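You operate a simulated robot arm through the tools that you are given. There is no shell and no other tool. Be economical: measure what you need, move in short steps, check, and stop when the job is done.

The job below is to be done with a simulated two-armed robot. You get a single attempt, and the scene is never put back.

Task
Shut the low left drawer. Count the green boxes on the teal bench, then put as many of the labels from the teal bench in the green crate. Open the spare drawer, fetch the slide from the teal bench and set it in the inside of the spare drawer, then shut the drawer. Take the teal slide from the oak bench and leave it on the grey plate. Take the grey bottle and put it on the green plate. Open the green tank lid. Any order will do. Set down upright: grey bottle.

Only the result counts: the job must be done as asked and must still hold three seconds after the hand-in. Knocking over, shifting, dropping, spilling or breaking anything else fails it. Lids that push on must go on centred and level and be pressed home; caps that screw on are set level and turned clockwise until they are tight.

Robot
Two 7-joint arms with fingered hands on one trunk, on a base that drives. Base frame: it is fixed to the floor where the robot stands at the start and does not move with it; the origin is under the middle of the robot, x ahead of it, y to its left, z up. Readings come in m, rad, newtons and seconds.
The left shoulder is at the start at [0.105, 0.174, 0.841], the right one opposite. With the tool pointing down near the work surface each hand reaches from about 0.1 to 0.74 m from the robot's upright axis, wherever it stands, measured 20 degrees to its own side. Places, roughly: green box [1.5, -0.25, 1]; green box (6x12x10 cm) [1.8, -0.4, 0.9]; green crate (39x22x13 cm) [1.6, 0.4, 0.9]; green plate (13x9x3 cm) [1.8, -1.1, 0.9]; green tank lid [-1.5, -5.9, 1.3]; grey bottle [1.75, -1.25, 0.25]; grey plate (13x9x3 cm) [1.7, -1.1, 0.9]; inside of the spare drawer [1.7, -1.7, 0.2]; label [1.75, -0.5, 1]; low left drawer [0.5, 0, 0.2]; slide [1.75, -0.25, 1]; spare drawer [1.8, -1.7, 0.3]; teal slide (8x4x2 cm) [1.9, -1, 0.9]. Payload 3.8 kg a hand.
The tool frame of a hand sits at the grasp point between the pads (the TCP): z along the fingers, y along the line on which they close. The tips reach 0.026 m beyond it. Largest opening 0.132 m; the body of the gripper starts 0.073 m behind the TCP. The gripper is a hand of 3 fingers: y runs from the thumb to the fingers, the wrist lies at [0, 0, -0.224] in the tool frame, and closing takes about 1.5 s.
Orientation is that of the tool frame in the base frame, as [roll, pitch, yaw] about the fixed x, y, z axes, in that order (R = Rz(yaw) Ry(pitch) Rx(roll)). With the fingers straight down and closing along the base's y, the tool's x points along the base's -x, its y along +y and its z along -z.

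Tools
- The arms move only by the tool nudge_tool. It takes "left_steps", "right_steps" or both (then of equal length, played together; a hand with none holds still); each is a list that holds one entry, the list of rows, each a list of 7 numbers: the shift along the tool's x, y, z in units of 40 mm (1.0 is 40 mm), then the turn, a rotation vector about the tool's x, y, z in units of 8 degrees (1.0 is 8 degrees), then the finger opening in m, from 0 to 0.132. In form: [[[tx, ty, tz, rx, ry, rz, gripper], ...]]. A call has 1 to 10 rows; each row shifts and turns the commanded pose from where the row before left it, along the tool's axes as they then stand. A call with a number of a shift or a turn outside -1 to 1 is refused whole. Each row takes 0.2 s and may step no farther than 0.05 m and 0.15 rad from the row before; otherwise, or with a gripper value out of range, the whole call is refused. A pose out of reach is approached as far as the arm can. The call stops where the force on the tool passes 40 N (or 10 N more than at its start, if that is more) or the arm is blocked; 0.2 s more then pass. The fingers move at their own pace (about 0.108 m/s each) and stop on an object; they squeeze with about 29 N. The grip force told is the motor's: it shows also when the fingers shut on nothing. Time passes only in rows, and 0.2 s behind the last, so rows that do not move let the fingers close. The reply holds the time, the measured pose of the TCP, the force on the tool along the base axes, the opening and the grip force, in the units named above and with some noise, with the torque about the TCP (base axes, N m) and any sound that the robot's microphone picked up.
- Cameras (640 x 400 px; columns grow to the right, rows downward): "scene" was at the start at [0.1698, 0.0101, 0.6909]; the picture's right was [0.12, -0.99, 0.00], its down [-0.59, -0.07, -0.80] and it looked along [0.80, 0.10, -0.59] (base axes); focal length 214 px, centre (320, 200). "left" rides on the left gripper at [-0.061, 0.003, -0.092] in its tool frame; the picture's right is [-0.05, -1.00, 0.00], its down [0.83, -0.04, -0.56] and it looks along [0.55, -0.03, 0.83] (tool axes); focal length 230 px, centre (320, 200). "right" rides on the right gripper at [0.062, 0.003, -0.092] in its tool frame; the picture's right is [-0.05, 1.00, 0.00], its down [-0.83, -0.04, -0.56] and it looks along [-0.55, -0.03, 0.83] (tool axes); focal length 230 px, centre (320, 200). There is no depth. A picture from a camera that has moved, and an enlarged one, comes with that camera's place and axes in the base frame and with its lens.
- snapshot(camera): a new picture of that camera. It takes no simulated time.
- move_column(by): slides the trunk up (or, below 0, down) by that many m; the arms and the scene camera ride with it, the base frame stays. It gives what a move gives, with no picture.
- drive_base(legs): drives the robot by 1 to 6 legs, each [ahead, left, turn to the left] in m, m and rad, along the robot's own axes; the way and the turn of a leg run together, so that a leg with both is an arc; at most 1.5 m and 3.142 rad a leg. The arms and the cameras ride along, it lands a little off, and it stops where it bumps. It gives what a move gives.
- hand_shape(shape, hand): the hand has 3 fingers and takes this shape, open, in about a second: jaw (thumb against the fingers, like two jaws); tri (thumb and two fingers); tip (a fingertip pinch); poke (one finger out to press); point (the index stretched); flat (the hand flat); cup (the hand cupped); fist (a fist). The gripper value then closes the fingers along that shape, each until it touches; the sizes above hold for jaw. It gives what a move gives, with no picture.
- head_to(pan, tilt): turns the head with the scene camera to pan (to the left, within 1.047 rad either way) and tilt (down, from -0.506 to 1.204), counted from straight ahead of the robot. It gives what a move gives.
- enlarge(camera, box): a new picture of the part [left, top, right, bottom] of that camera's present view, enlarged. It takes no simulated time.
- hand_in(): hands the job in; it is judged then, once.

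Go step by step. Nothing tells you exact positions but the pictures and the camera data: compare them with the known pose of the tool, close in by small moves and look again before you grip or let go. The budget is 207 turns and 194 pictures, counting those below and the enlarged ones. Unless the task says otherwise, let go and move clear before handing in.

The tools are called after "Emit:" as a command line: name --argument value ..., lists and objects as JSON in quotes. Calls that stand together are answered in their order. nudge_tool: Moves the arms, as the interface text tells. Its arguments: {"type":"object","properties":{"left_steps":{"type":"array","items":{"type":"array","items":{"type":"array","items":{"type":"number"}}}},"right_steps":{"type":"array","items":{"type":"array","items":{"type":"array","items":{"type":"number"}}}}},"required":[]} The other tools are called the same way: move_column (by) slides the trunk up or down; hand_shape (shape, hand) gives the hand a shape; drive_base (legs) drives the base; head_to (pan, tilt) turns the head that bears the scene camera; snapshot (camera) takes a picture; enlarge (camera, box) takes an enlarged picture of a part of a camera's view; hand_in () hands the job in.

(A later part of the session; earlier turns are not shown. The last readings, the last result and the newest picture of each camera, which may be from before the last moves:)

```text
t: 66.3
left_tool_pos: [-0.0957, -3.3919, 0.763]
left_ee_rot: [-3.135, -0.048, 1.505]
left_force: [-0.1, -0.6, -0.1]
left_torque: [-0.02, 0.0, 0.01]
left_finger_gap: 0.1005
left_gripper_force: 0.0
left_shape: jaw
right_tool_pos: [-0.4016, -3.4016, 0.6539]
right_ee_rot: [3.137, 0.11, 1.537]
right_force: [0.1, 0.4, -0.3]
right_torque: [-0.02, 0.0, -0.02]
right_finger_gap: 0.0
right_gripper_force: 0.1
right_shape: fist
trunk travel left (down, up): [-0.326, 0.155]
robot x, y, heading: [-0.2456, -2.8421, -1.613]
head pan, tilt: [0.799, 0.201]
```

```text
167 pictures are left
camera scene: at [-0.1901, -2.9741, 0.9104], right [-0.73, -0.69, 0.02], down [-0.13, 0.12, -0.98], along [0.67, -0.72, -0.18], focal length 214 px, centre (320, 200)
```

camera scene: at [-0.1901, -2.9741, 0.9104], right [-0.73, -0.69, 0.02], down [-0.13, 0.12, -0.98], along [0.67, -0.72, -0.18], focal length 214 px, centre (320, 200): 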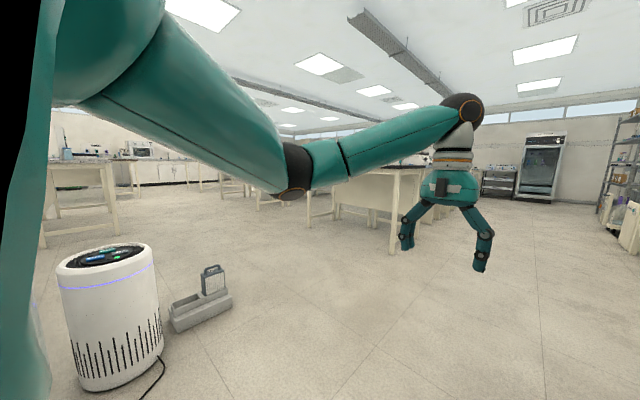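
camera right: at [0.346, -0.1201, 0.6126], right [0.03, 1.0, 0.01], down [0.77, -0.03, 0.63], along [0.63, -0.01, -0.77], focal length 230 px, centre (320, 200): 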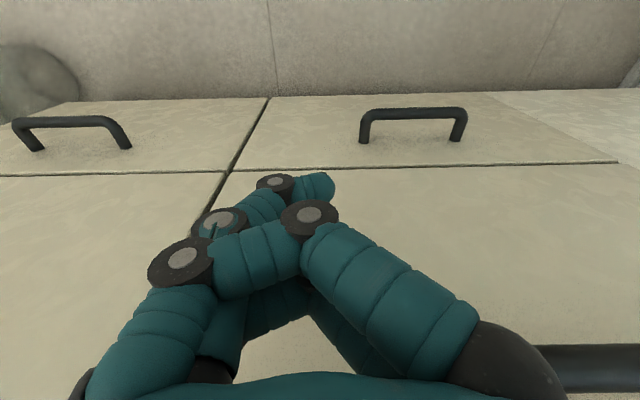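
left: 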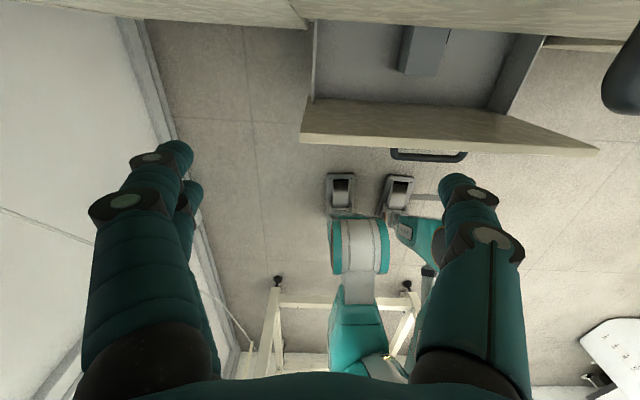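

The right elbow appears to touch the dark cabinet. I'll sidestep left 0.25 and continue past the jug.

Emit:
drive_base --legs '[[0, 0.25, 0.04], [1.15, 0, 0], [0, 0, 1.57]]'

Emit:
head_to --pan 0 --tilt 0.25

Emit:
snapshot --camera "scene"

Emit:
head_to --pan 0.8 --tilt 0.2

Emit:
snapshot --camera "scene"

```text
t: 67.1
left_tool_pos: [-0.0984, -3.3939, 0.7577]
left_ee_rot: [-3.13, -0.056, 1.495]
left_force: [-0.7, 0.1, 1.0]
left_torque: [0.0, 0.02, 0.03]
left_finger_gap: 0.1003
left_gripper_force: 0.0
left_shape: jaw
right_tool_pos: [-0.4059, -3.4, 0.649]
right_ee_rot: [-3.138, 0.095, 1.526]
right_force: [-0.5, 0.1, 1.0]
right_torque: [-0.02, 0.0, 0.02]
right_finger_gap: 0.0
right_gripper_force: 0.0
right_shape: fist
trunk travel left (down, up): [-0.326, 0.155]
robot x, y, heading: [-0.2405, -2.8338, -1.619]
head pan, tilt: [0.799, 0.201]
stopped in leg 1: the robot was blocked; the commanded pose is now the measured one
```

```text
t: 68.2
left_tool_pos: [-0.0971, -3.3936, 0.7591]
left_ee_rot: [-3.129, -0.053, 1.501]
left_force: [-0.5, -1.0, 0.3]
left_torque: [0.02, 0.02, -0.02]
left_finger_gap: 0.1002
left_gripper_force: 0.0
left_shape: jaw
right_tool_pos: [-0.4038, -3.4019, 0.649]
right_ee_rot: [-3.141, 0.099, 1.531]
right_force: [-0.6, -0.6, -0.2]
right_torque: [-0.01, -0.01, -0.03]
right_finger_gap: 0.0
right_gripper_force: 0.1
right_shape: fist
trunk travel left (down, up): [-0.326, 0.155]
robot x, y, heading: [-0.2431, -2.8366, -1.62]
head pan, tilt: [0.0, 0.25]
```

```text
166 pictures are left
camera scene: at [-0.2559, -3.0015, 0.9053], right [-1.0, 0.05, 0.0], down [0.01, 0.23, -0.97], along [-0.05, -0.97, -0.23], focal length 214 px, centre (320, 200)
```

scene: 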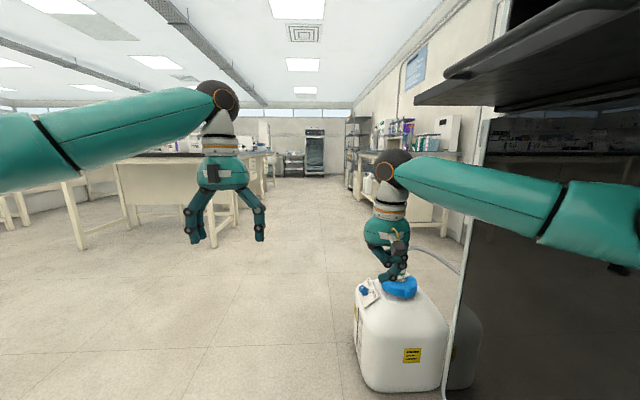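

```text
t: 69.3
left_tool_pos: [-0.0979, -3.3939, 0.7592]
left_ee_rot: [-3.131, -0.053, 1.498]
left_force: [0.1, -0.2, 0.1]
left_torque: [0.0, 0.0, -0.05]
left_finger_gap: 0.1004
left_gripper_force: 0.2
left_shape: jaw
right_tool_pos: [-0.4056, -3.4004, 0.6476]
right_ee_rot: [3.141, 0.1, 1.531]
right_force: [-0.1, 0.1, 0.8]
right_torque: [-0.05, -0.02, 0.02]
right_finger_gap: 0.0
right_gripper_force: 0.0
right_shape: fist
trunk travel left (down, up): [-0.326, 0.155]
robot x, y, heading: [-0.2474, -2.8338, -1.62]
head pan, tilt: [0.799, 0.201]
```

```text
165 pictures are left
camera scene: at [-0.1887, -2.9765, 0.9095], right [-0.73, -0.68, 0.01], down [-0.13, 0.13, -0.98], along [0.67, -0.72, -0.18], focal length 214 px, centre (320, 200)
```

scene: 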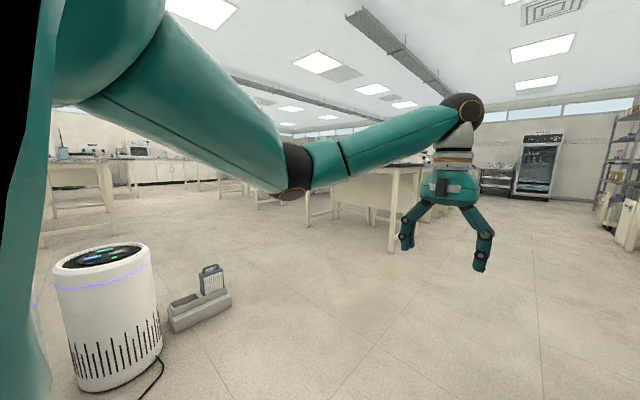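

I'll back up a little first, then sidestep left.

Emit:
drive_base --legs '[[-0.12, 0, 0], [0, 0.25, 0.04]]'

Emit:
head_to --pan -0.9 --tilt 0.25

Emit:
snapshot --camera "scene"

```text
t: 70.1
left_tool_pos: [-0.0981, -3.393, 0.7528]
left_ee_rot: [-3.13, -0.065, 1.497]
left_force: [0.4, 0.1, 0.1]
left_torque: [0.03, 0.01, 0.04]
left_finger_gap: 0.1003
left_gripper_force: 0.1
left_shape: jaw
right_tool_pos: [-0.4042, -3.3978, 0.6435]
right_ee_rot: [-3.139, 0.089, 1.527]
right_force: [0.4, 0.5, -0.5]
right_torque: [0.01, 0.0, 0.01]
right_finger_gap: 0.0001
right_gripper_force: 0.2
right_shape: fist
trunk travel left (down, up): [-0.326, 0.155]
robot x, y, heading: [-0.243, -2.8243, -1.622]
head pan, tilt: [0.799, 0.201]
stopped in leg 1: the robot was blocked; the commanded pose is now the measured one
```

```text
t: 71.8
left_tool_pos: [-0.0978, -3.3925, 0.7535]
left_ee_rot: [-3.132, -0.065, 1.499]
left_force: [-0.4, -0.3, 0.1]
left_torque: [0.0, -0.01, -0.01]
left_finger_gap: 0.1001
left_gripper_force: 0.1
left_shape: jaw
right_tool_pos: [-0.405, -3.3984, 0.6444]
right_ee_rot: [-3.141, 0.09, 1.529]
right_force: [-0.1, 0.9, 0.1]
right_torque: [0.01, -0.01, 0.01]
right_finger_gap: 0.0001
right_gripper_force: 0.0
right_shape: fist
trunk travel left (down, up): [-0.326, 0.155]
robot x, y, heading: [-0.2418, -2.8235, -1.623]
head pan, tilt: [-0.901, 0.25]
```

```text
164 pictures are left
camera scene: at [-0.3273, -2.9624, 0.9031], right [-0.58, 0.81, -0.01], down [0.2, 0.14, -0.97], along [-0.79, -0.57, -0.24], focal length 214 px, centre (320, 200)
```

scene: 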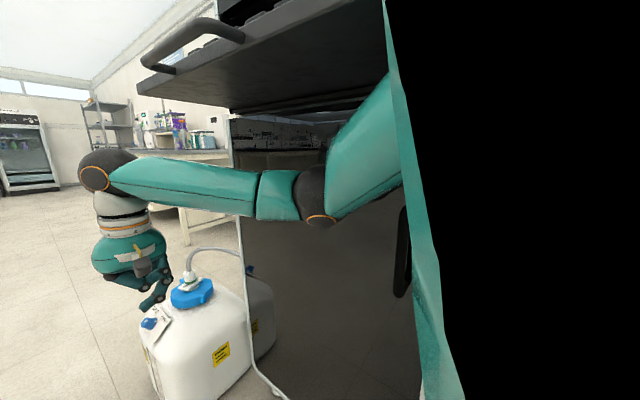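

The right shoulder/upper arm is against a protruding shelf of the dark cabinet. I'll lift the right hand, drop the trunk below the shelf, then sidestep left.

Emit:
nudge_tool --right_steps '[[[0, 0, -1, 0, 0, 0, 0], [0, 0, -1, 0, 0, 0, 0], [0, 0, -1, 0, 0, 0, 0]]]'

Emit:
move_column --by -0.15

Emit:
drive_base --legs '[[0, 0.25, 0.04]]'

Emit:
snapshot --camera "scene"

```text
t: 72.6
left_tool_pos: [-0.106, -3.3859, 0.7571]
left_ee_rot: [-3.14, -0.058, 1.495]
left_force: [0.3, -0.1, -0.2]
left_torque: [-0.01, 0.0, -0.01]
left_finger_gap: 0.1004
left_gripper_force: 0.1
left_shape: jaw
right_tool_pos: [-0.4146, -3.3747, 0.7533]
right_ee_rot: [3.138, 0.076, 1.522]
right_force: [0.8, 0.6, -0.6]
right_torque: [0.01, 0.02, -0.01]
right_finger_gap: 0.0001
right_gripper_force: 0.1
right_shape: fist
trunk travel left (down, up): [-0.326, 0.155]
robot x, y, heading: [-0.246, -2.823, -1.621]
head pan, tilt: [-0.901, 0.25]
```

```text
t: 74.4
left_tool_pos: [-0.0953, -3.3981, 0.5992]
left_ee_rot: [-3.127, -0.07, 1.5]
left_force: [0.1, -0.8, 1.4]
left_torque: [0.03, -0.01, 0.02]
left_finger_gap: 0.1007
left_gripper_force: 0.1
left_shape: jaw
right_tool_pos: [-0.4005, -3.3926, 0.6091]
right_ee_rot: [-3.14, 0.082, 1.533]
right_force: [0.2, -0.4, 0.5]
right_torque: [0.0, 0.03, 0.0]
right_finger_gap: 0.0001
right_gripper_force: 0.1
right_shape: fist
trunk travel left (down, up): [-0.176, 0.305]
robot x, y, heading: [-0.2453, -2.8234, -1.617]
head pan, tilt: [-0.901, 0.25]
```

```text
t: 75.0
left_tool_pos: [-0.0943, -3.3984, 0.599]
left_ee_rot: [-3.128, -0.071, 1.502]
left_force: [-0.4, -0.4, 0.2]
left_torque: [-0.02, 0.03, -0.01]
left_finger_gap: 0.1004
left_gripper_force: 0.0
left_shape: jaw
right_tool_pos: [-0.4001, -3.3925, 0.6088]
right_ee_rot: [-3.14, 0.083, 1.532]
right_force: [-0.2, 0.7, 0.1]
right_torque: [-0.02, -0.02, -0.01]
right_finger_gap: 0.0002
right_gripper_force: 0.1
right_shape: fist
trunk travel left (down, up): [-0.176, 0.305]
robot x, y, heading: [-0.2435, -2.8281, -1.618]
head pan, tilt: [-0.901, 0.25]
stopped in leg 1: the robot was blocked; the commanded pose is now the measured one
```

```text
163 pictures are left
camera scene: at [-0.3252, -2.965, 0.7549], right [-0.58, 0.81, 0.0], down [0.2, 0.14, -0.97], along [-0.79, -0.57, -0.25], focal length 214 px, centre (320, 200)
```

scene: 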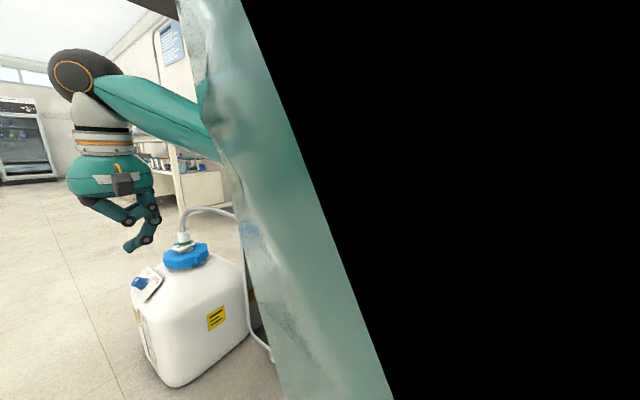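

Still blocked. I'll look at the left and the floor to find what the base touches.

Emit:
head_to --pan 1.04 --tilt 0.9

Emit:
snapshot --camera "scene"

Emit:
snapshot --camera "left"

Emit:
snapshot --camera "right"

```text
t: 76.9
left_tool_pos: [-0.0948, -3.3978, 0.5987]
left_ee_rot: [-3.129, -0.072, 1.501]
left_force: [0.0, -0.6, 0.8]
left_torque: [-0.01, -0.02, 0.01]
left_finger_gap: 0.1003
left_gripper_force: 0.0
left_shape: jaw
right_tool_pos: [-0.4001, -3.3935, 0.6087]
right_ee_rot: [-3.14, 0.082, 1.533]
right_force: [-1.4, -0.1, -0.8]
right_torque: [-0.01, 0.01, 0.01]
right_finger_gap: 0.0001
right_gripper_force: 0.0
right_shape: fist
trunk travel left (down, up): [-0.176, 0.305]
robot x, y, heading: [-0.2408, -2.8265, -1.619]
head pan, tilt: [1.04, 0.901]
```

```text
162 pictures are left
camera scene: at [-0.1865, -2.9526, 0.6979], right [-0.55, -0.83, 0.0], down [-0.65, 0.43, -0.62], along [0.52, -0.35, -0.78], focal length 214 px, centre (320, 200)
```

scene: 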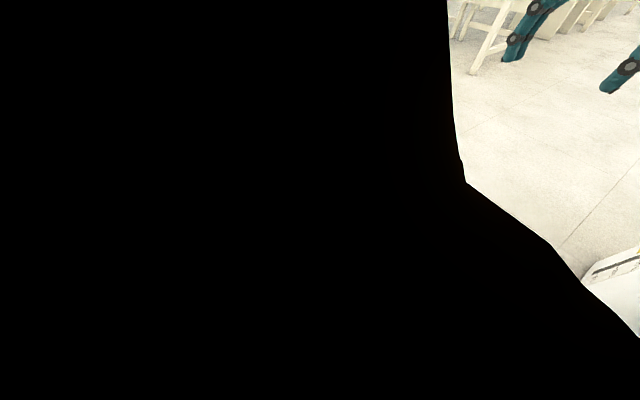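

```text
161 pictures are left
camera left: at [-0.0958, -3.4664, 0.6878], right [-1.0, 0.02, 0.01], down [0.02, 0.79, 0.61], along [0.0, 0.61, -0.79], focal length 230 px, centre (320, 200)
```

left: 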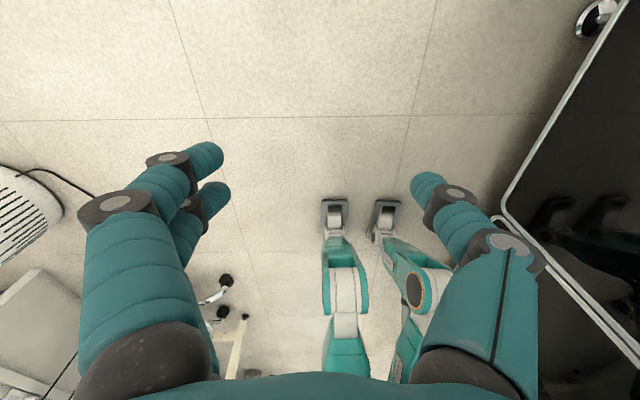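

```text
160 pictures are left
camera right: at [-0.3945, -3.3253, 0.6945], right [1.0, -0.09, 0.0], down [-0.07, -0.78, 0.62], along [-0.05, -0.62, -0.78], focal length 230 px, centre (320, 200)
```

right: 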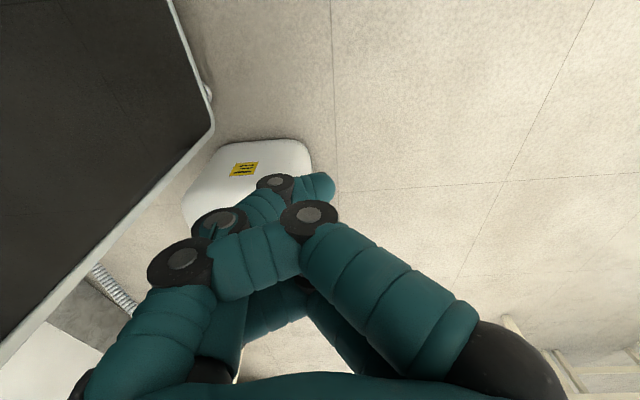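

I'll tilt the left hand's camera up to look back at the robot body and find the contact.

Emit:
nudge_tool --left_steps '[[[0, 0, 0, 0, 1, 0, 0.1], [0, 0, 0, 0, 1, 0, 0.1], [0, 0, 0, 0, 1, 0, 0.1], [0, 0, 0, 0, 1, 0, 0.1]]]'

Emit:
snapshot --camera "left"

```text
t: 77.9
left_tool_pos: [-0.0944, -3.397, 0.599]
left_ee_rot: [-3.126, -0.629, 1.492]
left_force: [0.3, -0.7, 0.3]
left_torque: [-0.04, -0.02, 0.01]
left_finger_gap: 0.1001
left_gripper_force: 0.1
left_shape: jaw
right_tool_pos: [-0.3993, -3.3933, 0.609]
right_ee_rot: [-3.14, 0.082, 1.531]
right_force: [0.0, -0.5, 0.2]
right_torque: [-0.01, 0.02, -0.02]
right_finger_gap: 0.0
right_gripper_force: 0.1
right_shape: fist
trunk travel left (down, up): [-0.176, 0.305]
robot x, y, heading: [-0.2407, -2.8268, -1.618]
head pan, tilt: [1.04, 0.901]
```

```text
159 pictures are left
camera left: at [-0.0983, -3.5025, 0.6386], right [-1.0, 0.03, -0.02], down [-0.01, 0.34, 0.94], along [0.03, 0.94, -0.34], focal length 230 px, centre (320, 200)
```

left: 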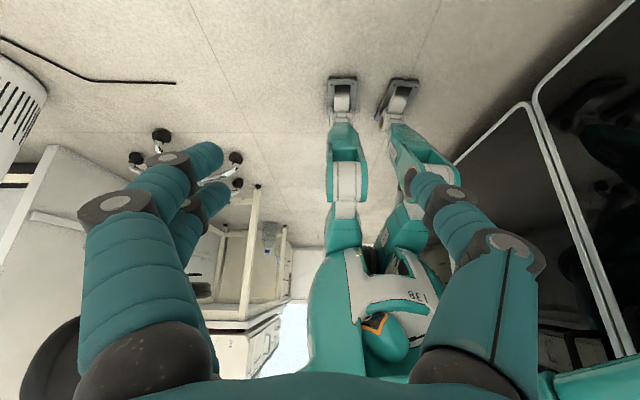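

The right arm's elbow is likely pressing on the dark cabinet. I'll pull the right hand inward and forward to bring the elbow in, then try again.

Emit:
nudge_tool --right_steps '[[[-0.7, 0.7, 0, 0, 0, 0, 0], [-0.7, 0.7, 0, 0, 0, 0, 0], [-0.7, 0.7, 0, 0, 0, 0, 0], [0, 0.7, 0, 0, 0, 0, 0]]]' --left_steps '[[[0, 0, 0, 0, -1, 0, 0.1], [0, 0, 0, 0, -1, 0, 0.1], [0, 0, 0, 0, -1, 0, 0.1], [0, 0, 0, 0, -1, 0, 0.1]]]'

Emit:
drive_base --legs '[[0, 0.2, 0]]'

Emit:
head_to --pan -0.7 --tilt 0.25

Emit:
snapshot --camera "scene"

```text
t: 78.9
left_tool_pos: [-0.0949, -3.3977, 0.598]
left_ee_rot: [-3.129, -0.068, 1.501]
left_force: [0.8, -0.2, -0.6]
left_torque: [-0.01, 0.0, 0.0]
left_finger_gap: 0.1003
left_gripper_force: 0.1
left_shape: jaw
right_tool_pos: [-0.2901, -3.4814, 0.6153]
right_ee_rot: [-3.139, 0.083, 1.533]
right_force: [0.3, 0.5, -1.0]
right_torque: [0.04, 0.02, 0.02]
right_finger_gap: 0.0001
right_gripper_force: 0.0
right_shape: fist
trunk travel left (down, up): [-0.176, 0.305]
robot x, y, heading: [-0.2438, -2.8285, -1.619]
head pan, tilt: [1.04, 0.901]
```

```text
t: 81.3
left_tool_pos: [0.108, -3.4068, 0.599]
left_ee_rot: [-3.128, -0.072, 1.501]
left_force: [-0.7, 0.7, -0.3]
left_torque: [-0.05, 0.02, 0.01]
left_finger_gap: 0.1003
left_gripper_force: 0.0
left_shape: jaw
right_tool_pos: [-0.0878, -3.4914, 0.6144]
right_ee_rot: [-3.14, 0.083, 1.534]
right_force: [-0.1, -0.9, 0.5]
right_torque: [0.0, 0.02, 0.01]
right_finger_gap: 0.0
right_gripper_force: 0.0
right_shape: fist
trunk travel left (down, up): [-0.176, 0.305]
robot x, y, heading: [-0.0423, -2.8315, -1.619]
head pan, tilt: [1.04, 0.901]
```

```text
t: 83.1
left_tool_pos: [0.1071, -3.408, 0.5975]
left_ee_rot: [-3.13, -0.072, 1.499]
left_force: [0.3, -0.3, -0.7]
left_torque: [-0.01, 0.01, 0.03]
left_finger_gap: 0.1003
left_gripper_force: 0.1
left_shape: jaw
right_tool_pos: [-0.0875, -3.4906, 0.614]
right_ee_rot: [-3.141, 0.083, 1.532]
right_force: [0.1, -0.6, -0.1]
right_torque: [0.01, -0.02, -0.01]
right_finger_gap: 0.0
right_gripper_force: 0.0
right_shape: fist
trunk travel left (down, up): [-0.176, 0.305]
robot x, y, heading: [-0.0385, -2.8369, -1.617]
head pan, tilt: [-0.7, 0.25]
```

```text
158 pictures are left
camera scene: at [-0.1107, -2.989, 0.7547], right [-0.73, 0.68, 0.0], down [0.17, 0.18, -0.97], along [-0.66, -0.71, -0.25], focal length 214 px, centre (320, 200)
```

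scene: 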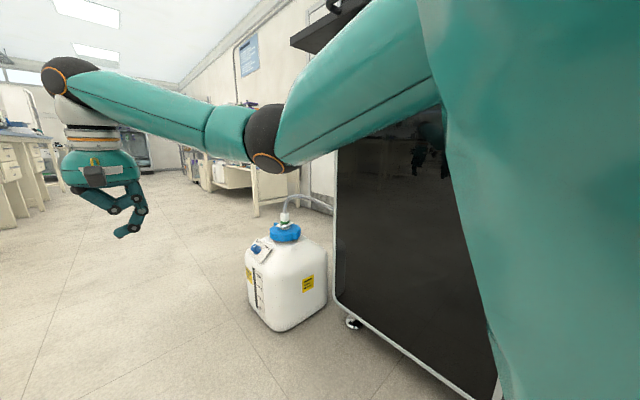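

Freed. I'll drive forward to y≈-3.95, then turn left to face +x.

Emit:
drive_base --legs '[[0, 0, 0.05], [1.1, 0, 0], [0, 0, 1.57]]'

Emit:
move_column --by 0.15

Emit:
head_to --pan 0 --tilt 0.25

Emit:
snapshot --camera "scene"

Emit:
head_to --pan 0.7 --tilt 0.25

Emit:
snapshot --camera "scene"

```text
t: 92.9
left_tool_pos: [0.5213, -3.7863, 0.5993]
left_ee_rot: [-3.128, -0.071, 3.086]
left_force: [0.2, -0.3, 0.2]
left_torque: [0.01, 0.01, 0.02]
left_finger_gap: 0.0999
left_gripper_force: 0.0
left_shape: jaw
right_tool_pos: [0.608, -3.9802, 0.6133]
right_ee_rot: [3.141, 0.082, 3.12]
right_force: [0.3, -0.2, 0.2]
right_torque: [0.0, -0.02, 0.03]
right_finger_gap: 0.0
right_gripper_force: 0.0
right_shape: fist
trunk travel left (down, up): [-0.176, 0.305]
robot x, y, heading: [-0.0462, -3.9467, -0.029]
head pan, tilt: [-0.7, 0.25]
```

```text
t: 94.7
left_tool_pos: [0.5215, -3.7849, 0.7481]
left_ee_rot: [-3.128, -0.072, 3.084]
left_force: [-0.6, -0.1, -0.6]
left_torque: [-0.04, 0.02, 0.01]
left_finger_gap: 0.1004
left_gripper_force: 0.0
left_shape: jaw
right_tool_pos: [0.6061, -3.9796, 0.7634]
right_ee_rot: [-3.141, 0.081, 3.12]
right_force: [0.0, 0.1, 0.1]
right_torque: [0.04, -0.02, 0.03]
right_finger_gap: 0.0001
right_gripper_force: 0.1
right_shape: fist
trunk travel left (down, up): [-0.326, 0.155]
robot x, y, heading: [-0.0464, -3.9455, -0.028]
head pan, tilt: [-0.7, 0.25]
```

```text
t: 95.8
left_tool_pos: [0.5202, -3.7869, 0.7486]
left_ee_rot: [-3.13, -0.071, 3.085]
left_force: [-0.1, 0.1, -0.8]
left_torque: [0.01, -0.03, 0.0]
left_finger_gap: 0.1003
left_gripper_force: 0.1
left_shape: jaw
right_tool_pos: [0.6076, -3.9798, 0.7645]
right_ee_rot: [3.141, 0.083, 3.118]
right_force: [-0.2, 0.4, -0.1]
right_torque: [0.02, 0.01, -0.03]
right_finger_gap: 0.0001
right_gripper_force: 0.1
right_shape: fist
trunk travel left (down, up): [-0.326, 0.155]
robot x, y, heading: [-0.0494, -3.9457, -0.038]
head pan, tilt: [0.0, 0.25]
```

```text
157 pictures are left
camera scene: at [0.1311, -3.9495, 0.902], right [-0.03, -1.0, 0.0], down [-0.25, 0.01, -0.97], along [0.97, -0.03, -0.25], focal length 214 px, centre (320, 200)
```

scene: 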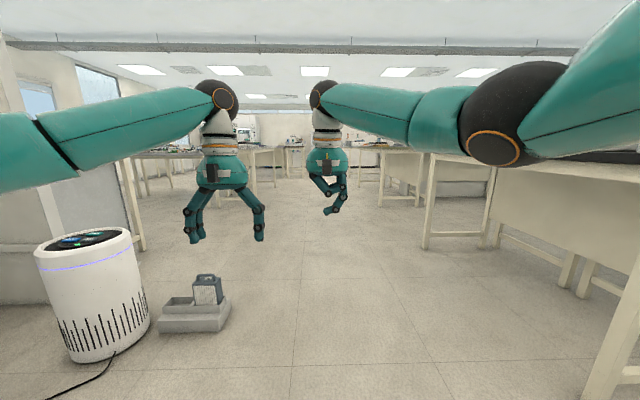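

```text
t: 96.8
left_tool_pos: [0.5202, -3.7861, 0.7495]
left_ee_rot: [-3.129, -0.071, 3.086]
left_force: [1.1, -0.8, 0.0]
left_torque: [0.0, 0.03, -0.02]
left_finger_gap: 0.1005
left_gripper_force: 0.1
left_shape: jaw
right_tool_pos: [0.6067, -3.9815, 0.7637]
right_ee_rot: [-3.142, 0.083, 3.118]
right_force: [0.2, -0.2, 0.6]
right_torque: [0.03, -0.01, 0.02]
right_finger_gap: 0.0001
right_gripper_force: 0.1
right_shape: fist
trunk travel left (down, up): [-0.326, 0.155]
robot x, y, heading: [-0.0499, -3.9392, -0.038]
head pan, tilt: [0.7, 0.25]
```

```text
156 pictures are left
camera scene: at [0.1111, -3.8886, 0.902], right [0.62, -0.79, 0.0], down [-0.19, -0.15, -0.97], along [0.76, 0.6, -0.25], focal length 214 px, centre (320, 200)
```

scene: 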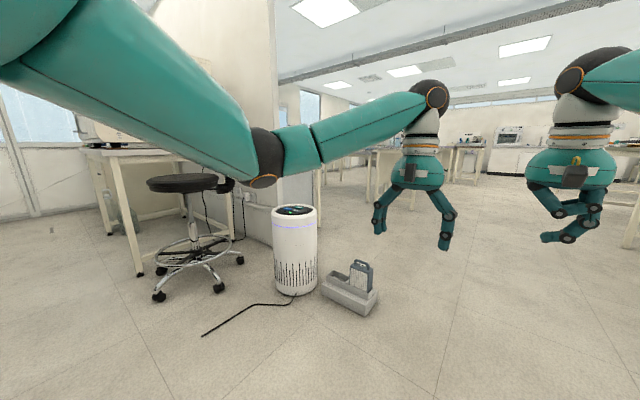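

The far-side bench end is at about (1.9,-2.4), with its front facing +x. I'll drive to x≈2.7 and turn left to look up that aisle.

Emit:
drive_base --legs '[[1.4, 0, 0.03], [1.35, 0, 0], [0, 0, 1.57]]'

Emit:
head_to --pan 0 --tilt 0.25

Emit:
snapshot --camera "scene"

Emit:
head_to --pan 0.6 --tilt 0.25

Emit:
snapshot --camera "scene"

```text
t: 114.0
left_tool_pos: [2.5499, -3.4172, 0.7493]
left_ee_rot: [-3.129, -0.071, -1.617]
left_force: [1.6, 0.2, 0.2]
left_torque: [0.0, 0.02, 0.01]
left_finger_gap: 0.1004
left_gripper_force: 0.1
left_shape: jaw
right_tool_pos: [2.7423, -3.3277, 0.7638]
right_ee_rot: [3.142, 0.082, -1.585]
right_force: [-0.1, 1.1, 0.8]
right_torque: [-0.02, 0.0, -0.03]
right_finger_gap: 0.0
right_gripper_force: 0.0
right_shape: fist
trunk travel left (down, up): [-0.326, 0.155]
robot x, y, heading: [2.7104, -3.9862, 1.547]
head pan, tilt: [0.7, 0.25]
```

```text
t: 115.1
left_tool_pos: [2.5503, -3.4166, 0.7491]
left_ee_rot: [-3.13, -0.072, -1.616]
left_force: [0.6, 0.1, -0.5]
left_torque: [-0.01, -0.01, 0.02]
left_finger_gap: 0.1006
left_gripper_force: 0.0
left_shape: jaw
right_tool_pos: [2.7436, -3.3284, 0.7652]
right_ee_rot: [-3.141, 0.083, -1.585]
right_force: [-0.4, -0.3, 0.2]
right_torque: [0.0, 0.03, -0.01]
right_finger_gap: 0.0001
right_gripper_force: 0.1
right_shape: fist
trunk travel left (down, up): [-0.326, 0.155]
robot x, y, heading: [2.7101, -3.9843, 1.547]
head pan, tilt: [0.0, 0.25]
```

```text
155 pictures are left
camera scene: at [2.7142, -3.8027, 0.902], right [1.0, -0.02, 0.0], down [-0.01, -0.25, -0.97], along [0.02, 0.97, -0.25], focal length 214 px, centre (320, 200)
```

scene: 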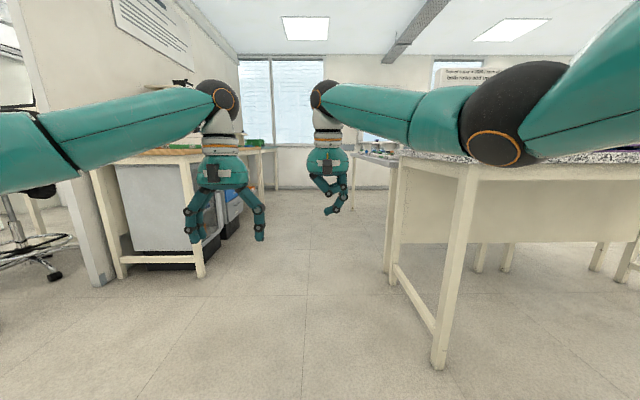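

```text
t: 116.1
left_tool_pos: [2.55, -3.4157, 0.7489]
left_ee_rot: [-3.131, -0.07, -1.617]
left_force: [-0.5, -0.5, -0.3]
left_torque: [0.05, 0.03, 0.01]
left_finger_gap: 0.1004
left_gripper_force: 0.1
left_shape: jaw
right_tool_pos: [2.7427, -3.3282, 0.7658]
right_ee_rot: [-3.141, 0.082, -1.585]
right_force: [1.1, -1.0, -0.4]
right_torque: [0.0, -0.02, 0.0]
right_finger_gap: 0.0
right_gripper_force: 0.0
right_shape: fist
trunk travel left (down, up): [-0.326, 0.155]
robot x, y, heading: [2.7113, -3.9843, 1.549]
head pan, tilt: [0.6, 0.25]
```

```text
154 pictures are left
camera scene: at [2.6612, -3.8178, 0.902], right [0.84, 0.55, 0.0], down [0.13, -0.21, -0.97], along [-0.53, 0.81, -0.25], focal length 214 px, centre (320, 200)
```

scene: 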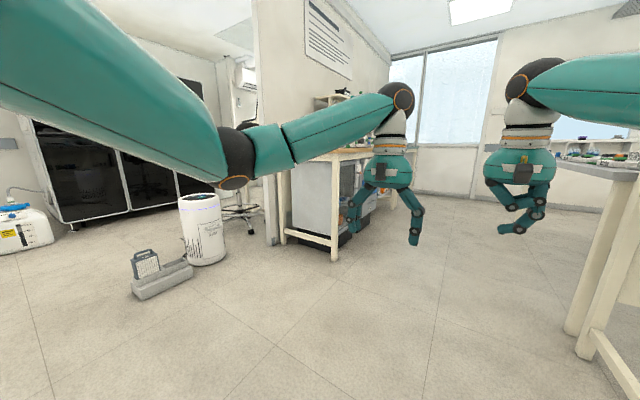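

The aisle lies between the left bench (front x≈1.9) and the right bench (x≈3.2). I'll centre at x≈2.55 and drive in.

Emit:
drive_base --legs '[[0.9, 0.14, 0.02], [1.0, 0, 0]]'

Emit:
head_to --pan 0.6 --tilt 0.25

Emit:
snapshot --camera "scene"

Emit:
head_to --pan 0 --tilt 0.25

Emit:
snapshot --camera "scene"

```text
t: 125.6
left_tool_pos: [2.4195, -1.5368, 0.7486]
left_ee_rot: [-3.13, -0.071, -1.607]
left_force: [0.1, -0.4, -0.7]
left_torque: [0.03, 0.02, -0.02]
left_finger_gap: 0.1003
left_gripper_force: 0.0
left_shape: jaw
right_tool_pos: [2.6123, -1.4482, 0.7647]
right_ee_rot: [3.141, 0.08, -1.577]
right_force: [0.1, 0.4, -0.6]
right_torque: [-0.01, 0.01, -0.03]
right_finger_gap: 0.0
right_gripper_force: 0.2
right_shape: fist
trunk travel left (down, up): [-0.326, 0.155]
robot x, y, heading: [2.5864, -2.1028, 1.559]
head pan, tilt: [0.6, 0.25]
```

```text
t: 126.2
left_tool_pos: [2.4192, -1.5378, 0.7483]
left_ee_rot: [-3.129, -0.071, -1.61]
left_force: [0.1, -0.4, -0.2]
left_torque: [0.01, -0.04, 0.02]
left_finger_gap: 0.1004
left_gripper_force: 0.0
left_shape: jaw
right_tool_pos: [2.6129, -1.4472, 0.7644]
right_ee_rot: [3.141, 0.082, -1.578]
right_force: [-0.7, 0.4, 0.1]
right_torque: [-0.02, 0.0, -0.04]
right_finger_gap: 0.0
right_gripper_force: 0.0
right_shape: fist
trunk travel left (down, up): [-0.326, 0.155]
robot x, y, heading: [2.5809, -2.1025, 1.558]
head pan, tilt: [0.6, 0.25]
```

```text
153 pictures are left
camera scene: at [2.5331, -1.9381, 0.902], right [0.83, 0.55, 0.0], down [0.14, -0.21, -0.97], along [-0.53, 0.81, -0.25], focal length 214 px, centre (320, 200)
```

scene: 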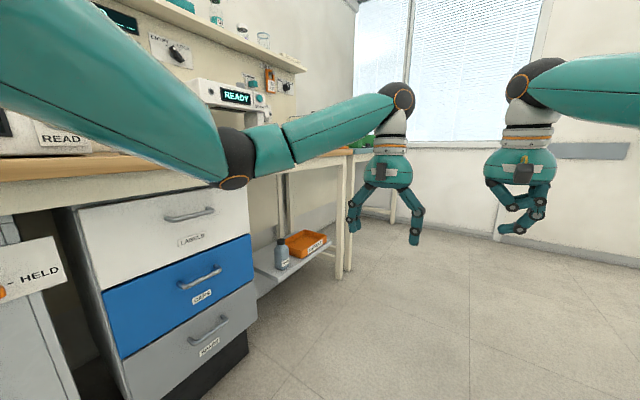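

```text
t: 127.2
left_tool_pos: [2.4193, -1.5368, 0.7487]
left_ee_rot: [-3.13, -0.072, -1.611]
left_force: [0.5, -0.4, 0.9]
left_torque: [0.0, -0.01, -0.01]
left_finger_gap: 0.1003
left_gripper_force: 0.0
left_shape: jaw
right_tool_pos: [2.6124, -1.4489, 0.7639]
right_ee_rot: [-3.141, 0.082, -1.58]
right_force: [0.1, 0.3, -0.2]
right_torque: [0.0, -0.03, -0.02]
right_finger_gap: 0.0
right_gripper_force: 0.1
right_shape: fist
trunk travel left (down, up): [-0.326, 0.155]
robot x, y, heading: [2.5833, -2.1055, 1.555]
head pan, tilt: [0.0, 0.25]
```

```text
152 pictures are left
camera scene: at [2.586, -1.9227, 0.902], right [1.0, -0.02, 0.0], down [0.0, -0.25, -0.97], along [0.01, 0.97, -0.25], focal length 214 px, centre (320, 200)
```

scene: 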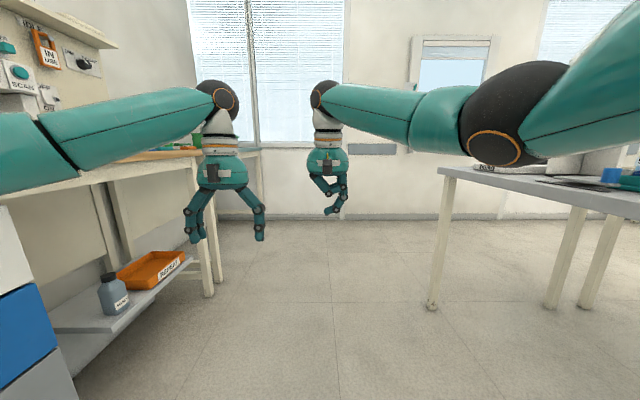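

I see the LABELS/CAPS/SPARE drawers and the grey bottle on the low shelf. I'll drive up, pull the hands in, raise the trunk, and turn to face the bench.

Emit:
drive_base --legs '[[0.8, 0.0, 0]]'

Emit:
nudge_tool --left_steps '[[[1, 0, 0, 0, 0, 0, 0.1], [1, 0, 0, 0, 0, 0, 0.1], [1, 0, 0, 0, 0, 0, 0.1], [1, 0, 0, 0, 0, 0, 0.1], [0, 0, 0, 0, 0, 0, 0.1], [0, 0, -1, 0, 0, 0, 0.1], [0, 0, -1, 0, 0, 0, 0.1]]]' --right_steps '[[[1, -0.5, 0, 0, 0, 0, 0], [1, -0.5, 0, 0, 0, 0, 0], [1, -0.5, 0, 0, 0, 0, 0], [1, -0.5, 0, 0, 0, 0, 0], [1, -0.5, 0, 0, 0, 0, 0], [0.6, 0, -1, 0, 0, 0, 0], [0, 0, -1, 0, 0, 0, 0]]]'

Emit:
move_column --by 0.15

Emit:
drive_base --legs '[[0, 0, 1.57]]'

Emit:
head_to --pan 0 --tilt 0.5

Emit:
snapshot --camera "scene"

```text
t: 131.5
left_tool_pos: [2.4286, -0.73, 0.7479]
left_ee_rot: [-3.13, -0.072, -1.604]
left_force: [0.4, -0.1, 0.3]
left_torque: [-0.01, 0.0, -0.01]
left_finger_gap: 0.1002
left_gripper_force: 0.0
left_shape: jaw
right_tool_pos: [2.6214, -0.6394, 0.7641]
right_ee_rot: [-3.14, 0.081, -1.574]
right_force: [0.0, -0.5, -0.2]
right_torque: [-0.03, 0.01, 0.01]
right_finger_gap: 0.0
right_gripper_force: 0.1
right_shape: fist
trunk travel left (down, up): [-0.326, 0.155]
robot x, y, heading: [2.5985, -1.2945, 1.556]
head pan, tilt: [0.0, 0.25]
```

```text
t: 133.1
left_tool_pos: [2.4246, -0.8837, 0.842]
left_ee_rot: [-3.128, -0.072, -1.606]
left_force: [0.3, -0.5, -0.4]
left_torque: [-0.01, -0.01, 0.01]
left_finger_gap: 0.1003
left_gripper_force: 0.1
left_shape: jaw
right_tool_pos: [2.7206, -0.8707, 0.8244]
right_ee_rot: [-3.14, 0.08, -1.573]
right_force: [0.0, 0.7, -0.6]
right_torque: [-0.01, 0.01, -0.01]
right_finger_gap: 0.0002
right_gripper_force: 0.1
right_shape: fist
trunk travel left (down, up): [-0.326, 0.155]
robot x, y, heading: [2.596, -1.2943, 1.557]
head pan, tilt: [0.0, 0.25]
```

```text
t: 134.8
left_tool_pos: [2.4219, -0.8843, 0.9892]
left_ee_rot: [-3.13, -0.072, -1.606]
left_force: [0.5, 0.7, -0.5]
left_torque: [-0.01, -0.04, -0.01]
left_finger_gap: 0.1003
left_gripper_force: 0.0
left_shape: jaw
right_tool_pos: [2.7207, -0.8699, 0.9748]
right_ee_rot: [-3.139, 0.08, -1.573]
right_force: [-0.5, -0.4, -0.5]
right_torque: [0.0, 0.0, 0.01]
right_finger_gap: 0.0002
right_gripper_force: 0.0
right_shape: fist
trunk travel left (down, up): [-0.476, 0.005]
robot x, y, heading: [2.5972, -1.2977, 1.557]
head pan, tilt: [0.0, 0.25]
```

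```text
t: 139.1
left_tool_pos: [2.1842, -1.4702, 0.9895]
left_ee_rot: [-3.128, -0.07, -0.039]
left_force: [0.8, 0.5, -0.1]
left_torque: [0.0, -0.02, 0.01]
left_finger_gap: 0.1003
left_gripper_force: 0.1
left_shape: jaw
right_tool_pos: [2.1714, -1.1727, 0.9762]
right_ee_rot: [3.142, 0.082, -0.006]
right_force: [0.6, 0.0, 0.8]
right_torque: [0.0, -0.02, 0.03]
right_finger_gap: 0.0
right_gripper_force: 0.0
right_shape: fist
trunk travel left (down, up): [-0.476, 0.005]
robot x, y, heading: [2.5915, -1.2971, 3.123]
head pan, tilt: [0.0, 0.25]
```

```text
t: 139.8
left_tool_pos: [2.1856, -1.471, 0.9896]
left_ee_rot: [-3.129, -0.073, -0.038]
left_force: [0.1, 1.2, -0.3]
left_torque: [0.02, -0.01, 0.0]
left_finger_gap: 0.1004
left_gripper_force: 0.1
left_shape: jaw
right_tool_pos: [2.1712, -1.1707, 0.9762]
right_ee_rot: [-3.141, 0.081, -0.005]
right_force: [-0.6, -0.4, -1.1]
right_torque: [-0.01, 0.03, 0.0]
right_finger_gap: 0.0
right_gripper_force: 0.0
right_shape: fist
trunk travel left (down, up): [-0.476, 0.005]
robot x, y, heading: [2.5975, -1.2955, 3.129]
head pan, tilt: [0.0, 0.499]
```

```text
151 pictures are left
camera scene: at [2.3955, -1.2943, 1.0636], right [0.02, 1.0, 0.0], down [0.48, -0.01, -0.88], along [-0.88, 0.01, -0.48], focal length 214 px, centre (320, 200)
```

scene: 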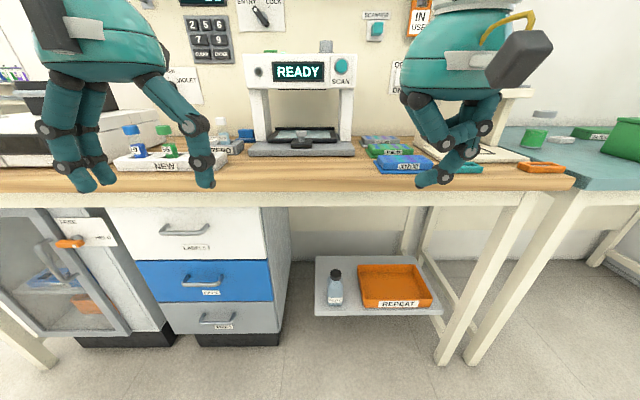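

The oak bench is in front and the teal bench to the right. I'll enlarge the items on the right.

Emit:
enlarge --camera "scene" --box '[350, 110, 590, 200]'

Emit:
enlarge --camera "scene" --box '[80, 180, 460, 360]'

Emit:
head_to --pan -0.7 --tilt 0.4

Emit:
snapshot --camera "scene"

```text
2.67 times, centred on (470, 155) of scene
camera zoom: at [2.3955, -1.2943, 1.0636], right [0.02, 1.0, 0.0], down [0.48, -0.01, -0.88], along [-0.88, 0.01, -0.48], focal length 572 px, centre (-80, 320)
```

zoom: 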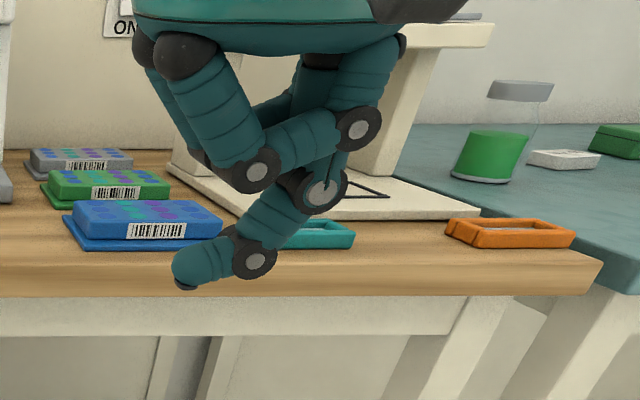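

```text
1.68 times, centred on (270, 270) of scene
camera zoom: at [2.3955, -1.2943, 1.0636], right [0.02, 1.0, 0.0], down [0.48, -0.01, -0.88], along [-0.88, 0.01, -0.48], focal length 361 px, centre (404, 82)
```

zoom: 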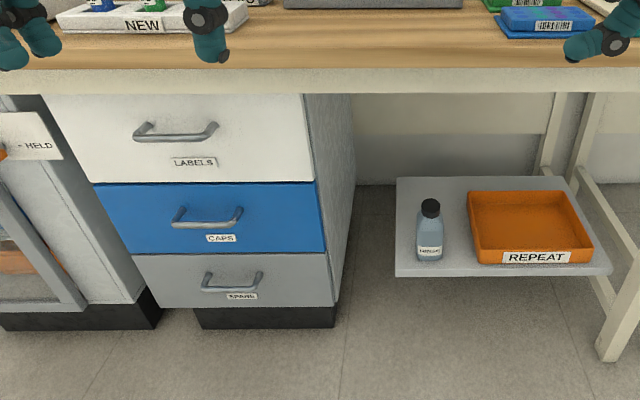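

```text
t: 140.9
left_tool_pos: [2.1835, -1.4701, 0.9894]
left_ee_rot: [-3.127, -0.071, -0.039]
left_force: [0.5, 0.0, -0.5]
left_torque: [0.0, 0.02, 0.01]
left_finger_gap: 0.1003
left_gripper_force: 0.0
left_shape: jaw
right_tool_pos: [2.1713, -1.1726, 0.9767]
right_ee_rot: [3.141, 0.081, -0.003]
right_force: [0.4, 0.5, 0.2]
right_torque: [-0.02, 0.02, 0.02]
right_finger_gap: 0.0001
right_gripper_force: 0.1
right_shape: fist
trunk travel left (down, up): [-0.476, 0.005]
robot x, y, heading: [2.5981, -1.2984, 3.123]
head pan, tilt: [-0.7, 0.4]
```

```text
148 pictures are left
camera scene: at [2.4165, -1.235, 1.0727], right [0.66, 0.76, 0.0], down [0.29, -0.26, -0.92], along [-0.7, 0.6, -0.39], focal length 214 px, centre (320, 200)
```

scene: 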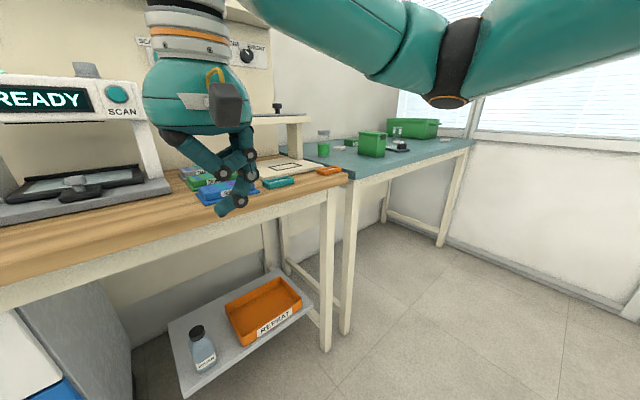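

I can see blue, green and grey plates, the teal slide and an orange one. I'll open the right hand to jaw and raise it for a clear view.

Emit:
hand_shape --hand "right" --shape "jaw"

Emit:
nudge_tool --right_steps '[[[0, -1, -0.7, 0, 0, 0, 0.13], [0, -1, -0.5, 0, 0, 0, 0.13], [0, -1, 0, 0, 0, 0, 0.13], [-1, 0, 0, 0, 0, 0, 0.13], [-1, 0, 0, 0, 0, 0, 0.13], [-1, 0, 0, 0, 0, 0, 0.13]]]'

Emit:
snapshot --camera "right"

Emit:
head_to --pan -0.3 --tilt 0.5

Emit:
snapshot --camera "scene"

```text
t: 141.8
left_tool_pos: [2.1844, -1.4699, 0.9906]
left_ee_rot: [-3.13, -0.071, -0.037]
left_force: [0.0, 0.1, 0.6]
left_torque: [-0.02, 0.0, 0.0]
left_finger_gap: 0.1004
left_gripper_force: 0.0
left_shape: jaw
right_tool_pos: [2.1708, -1.1717, 0.9759]
right_ee_rot: [3.141, 0.082, -0.004]
right_force: [0.0, -0.5, 0.1]
right_torque: [0.0, 0.04, 0.0]
right_finger_gap: 0.0579
right_gripper_force: 0.0
right_shape: jaw
trunk travel left (down, up): [-0.476, 0.005]
robot x, y, heading: [2.597, -1.2957, 3.128]
head pan, tilt: [-0.7, 0.4]
```

```text
t: 143.2
left_tool_pos: [2.1824, -1.4711, 0.9897]
left_ee_rot: [-3.128, -0.073, -0.039]
left_force: [0.3, -0.4, 0.3]
left_torque: [0.02, -0.01, 0.01]
left_finger_gap: 0.1002
left_gripper_force: 0.0
left_shape: jaw
right_tool_pos: [2.0582, -1.054, 1.0318]
right_ee_rot: [-3.14, 0.081, -0.004]
right_force: [-0.8, 0.2, -0.4]
right_torque: [-0.02, -0.03, -0.02]
right_finger_gap: 0.058
right_gripper_force: 0.1
right_shape: jaw
trunk travel left (down, up): [-0.476, 0.005]
robot x, y, heading: [2.5965, -1.2989, 3.125]
head pan, tilt: [-0.7, 0.4]
```

```text
147 pictures are left
camera right: at [2.1253, -1.0587, 1.1176], right [-0.06, -1.0, 0.0], down [-0.78, 0.05, 0.62], along [-0.62, 0.03, -0.78], focal length 230 px, centre (320, 200)
```

right: 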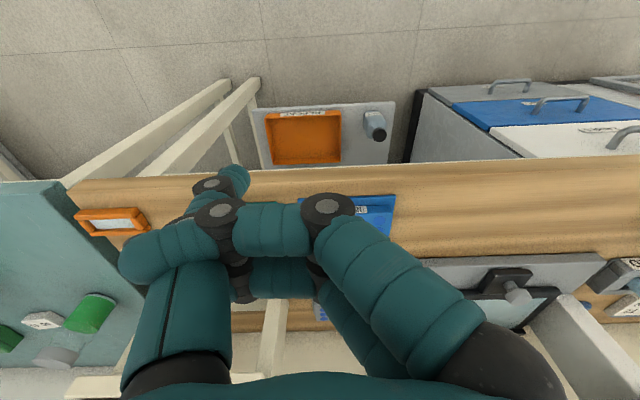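

```text
t: 144.1
left_tool_pos: [2.1844, -1.4708, 0.9891]
left_ee_rot: [-3.13, -0.071, -0.04]
left_force: [-0.1, 0.3, -0.1]
left_torque: [-0.01, 0.05, 0.01]
left_finger_gap: 0.1003
left_gripper_force: 0.0
left_shape: jaw
right_tool_pos: [2.058, -1.0549, 1.0322]
right_ee_rot: [-3.141, 0.081, -0.006]
right_force: [0.0, 0.1, 0.1]
right_torque: [0.01, -0.01, -0.01]
right_finger_gap: 0.0579
right_gripper_force: 0.0
right_shape: jaw
trunk travel left (down, up): [-0.476, 0.005]
robot x, y, heading: [2.6008, -1.3011, 3.128]
head pan, tilt: [-0.3, 0.499]
```

```text
146 pictures are left
camera scene: at [2.4, -1.2674, 1.0636], right [0.31, 0.95, 0.0], down [0.45, -0.15, -0.88], along [-0.83, 0.27, -0.48], focal length 214 px, centre (320, 200)
```

scene: 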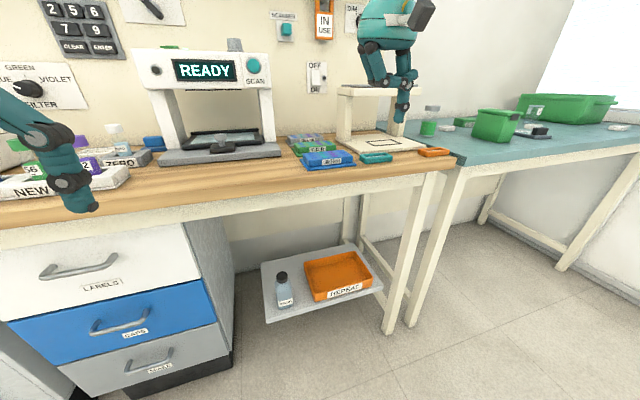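

The right fingers look tangled from the fist, with a gap of only 0.058. I'll cycle through flat and back to jaw.

Emit:
hand_shape --hand "right" --shape "flat"

Emit:
hand_shape --hand "right" --shape "jaw"

Emit:
snapshot --camera "right"

```text
t: 145.0
left_tool_pos: [2.1842, -1.4705, 0.9894]
left_ee_rot: [-3.13, -0.073, -0.038]
left_force: [0.2, 0.2, 0.3]
left_torque: [-0.02, 0.01, -0.02]
left_finger_gap: 0.1002
left_gripper_force: 0.0
left_shape: jaw
right_tool_pos: [2.0576, -1.0541, 1.0317]
right_ee_rot: [-3.141, 0.083, -0.005]
right_force: [0.3, -0.1, 0.4]
right_torque: [-0.01, -0.06, -0.05]
right_finger_gap: 0.1261
right_gripper_force: 0.1
right_shape: flat
trunk travel left (down, up): [-0.476, 0.005]
robot x, y, heading: [2.596, -1.2989, 3.125]
head pan, tilt: [-0.3, 0.499]
```

```text
t: 145.9
left_tool_pos: [2.1839, -1.4707, 0.9908]
left_ee_rot: [-3.132, -0.071, -0.038]
left_force: [-0.2, 0.3, 0.6]
left_torque: [-0.01, 0.01, -0.03]
left_finger_gap: 0.1006
left_gripper_force: 0.0
left_shape: jaw
right_tool_pos: [2.0588, -1.0538, 1.0326]
right_ee_rot: [3.141, 0.083, -0.004]
right_force: [-0.5, -0.4, -0.2]
right_torque: [0.02, 0.0, 0.04]
right_finger_gap: 0.1318
right_gripper_force: 0.0
right_shape: jaw
trunk travel left (down, up): [-0.476, 0.005]
robot x, y, heading: [2.5959, -1.2963, 3.127]
head pan, tilt: [-0.3, 0.499]
```

```text
145 pictures are left
camera right: at [2.1266, -1.0583, 1.118], right [-0.06, -1.0, 0.0], down [-0.78, 0.05, 0.62], along [-0.62, 0.03, -0.78], focal length 230 px, centre (320, 200)
```

right: 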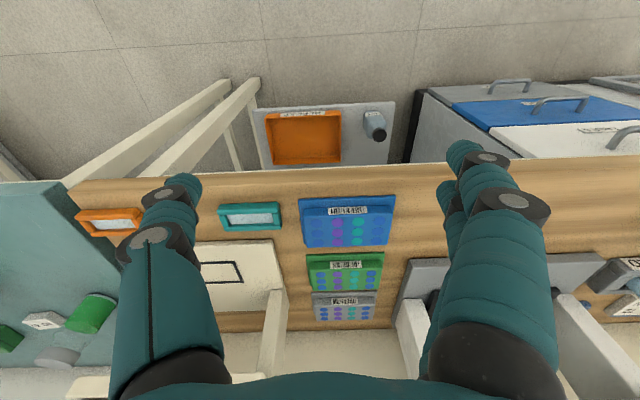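

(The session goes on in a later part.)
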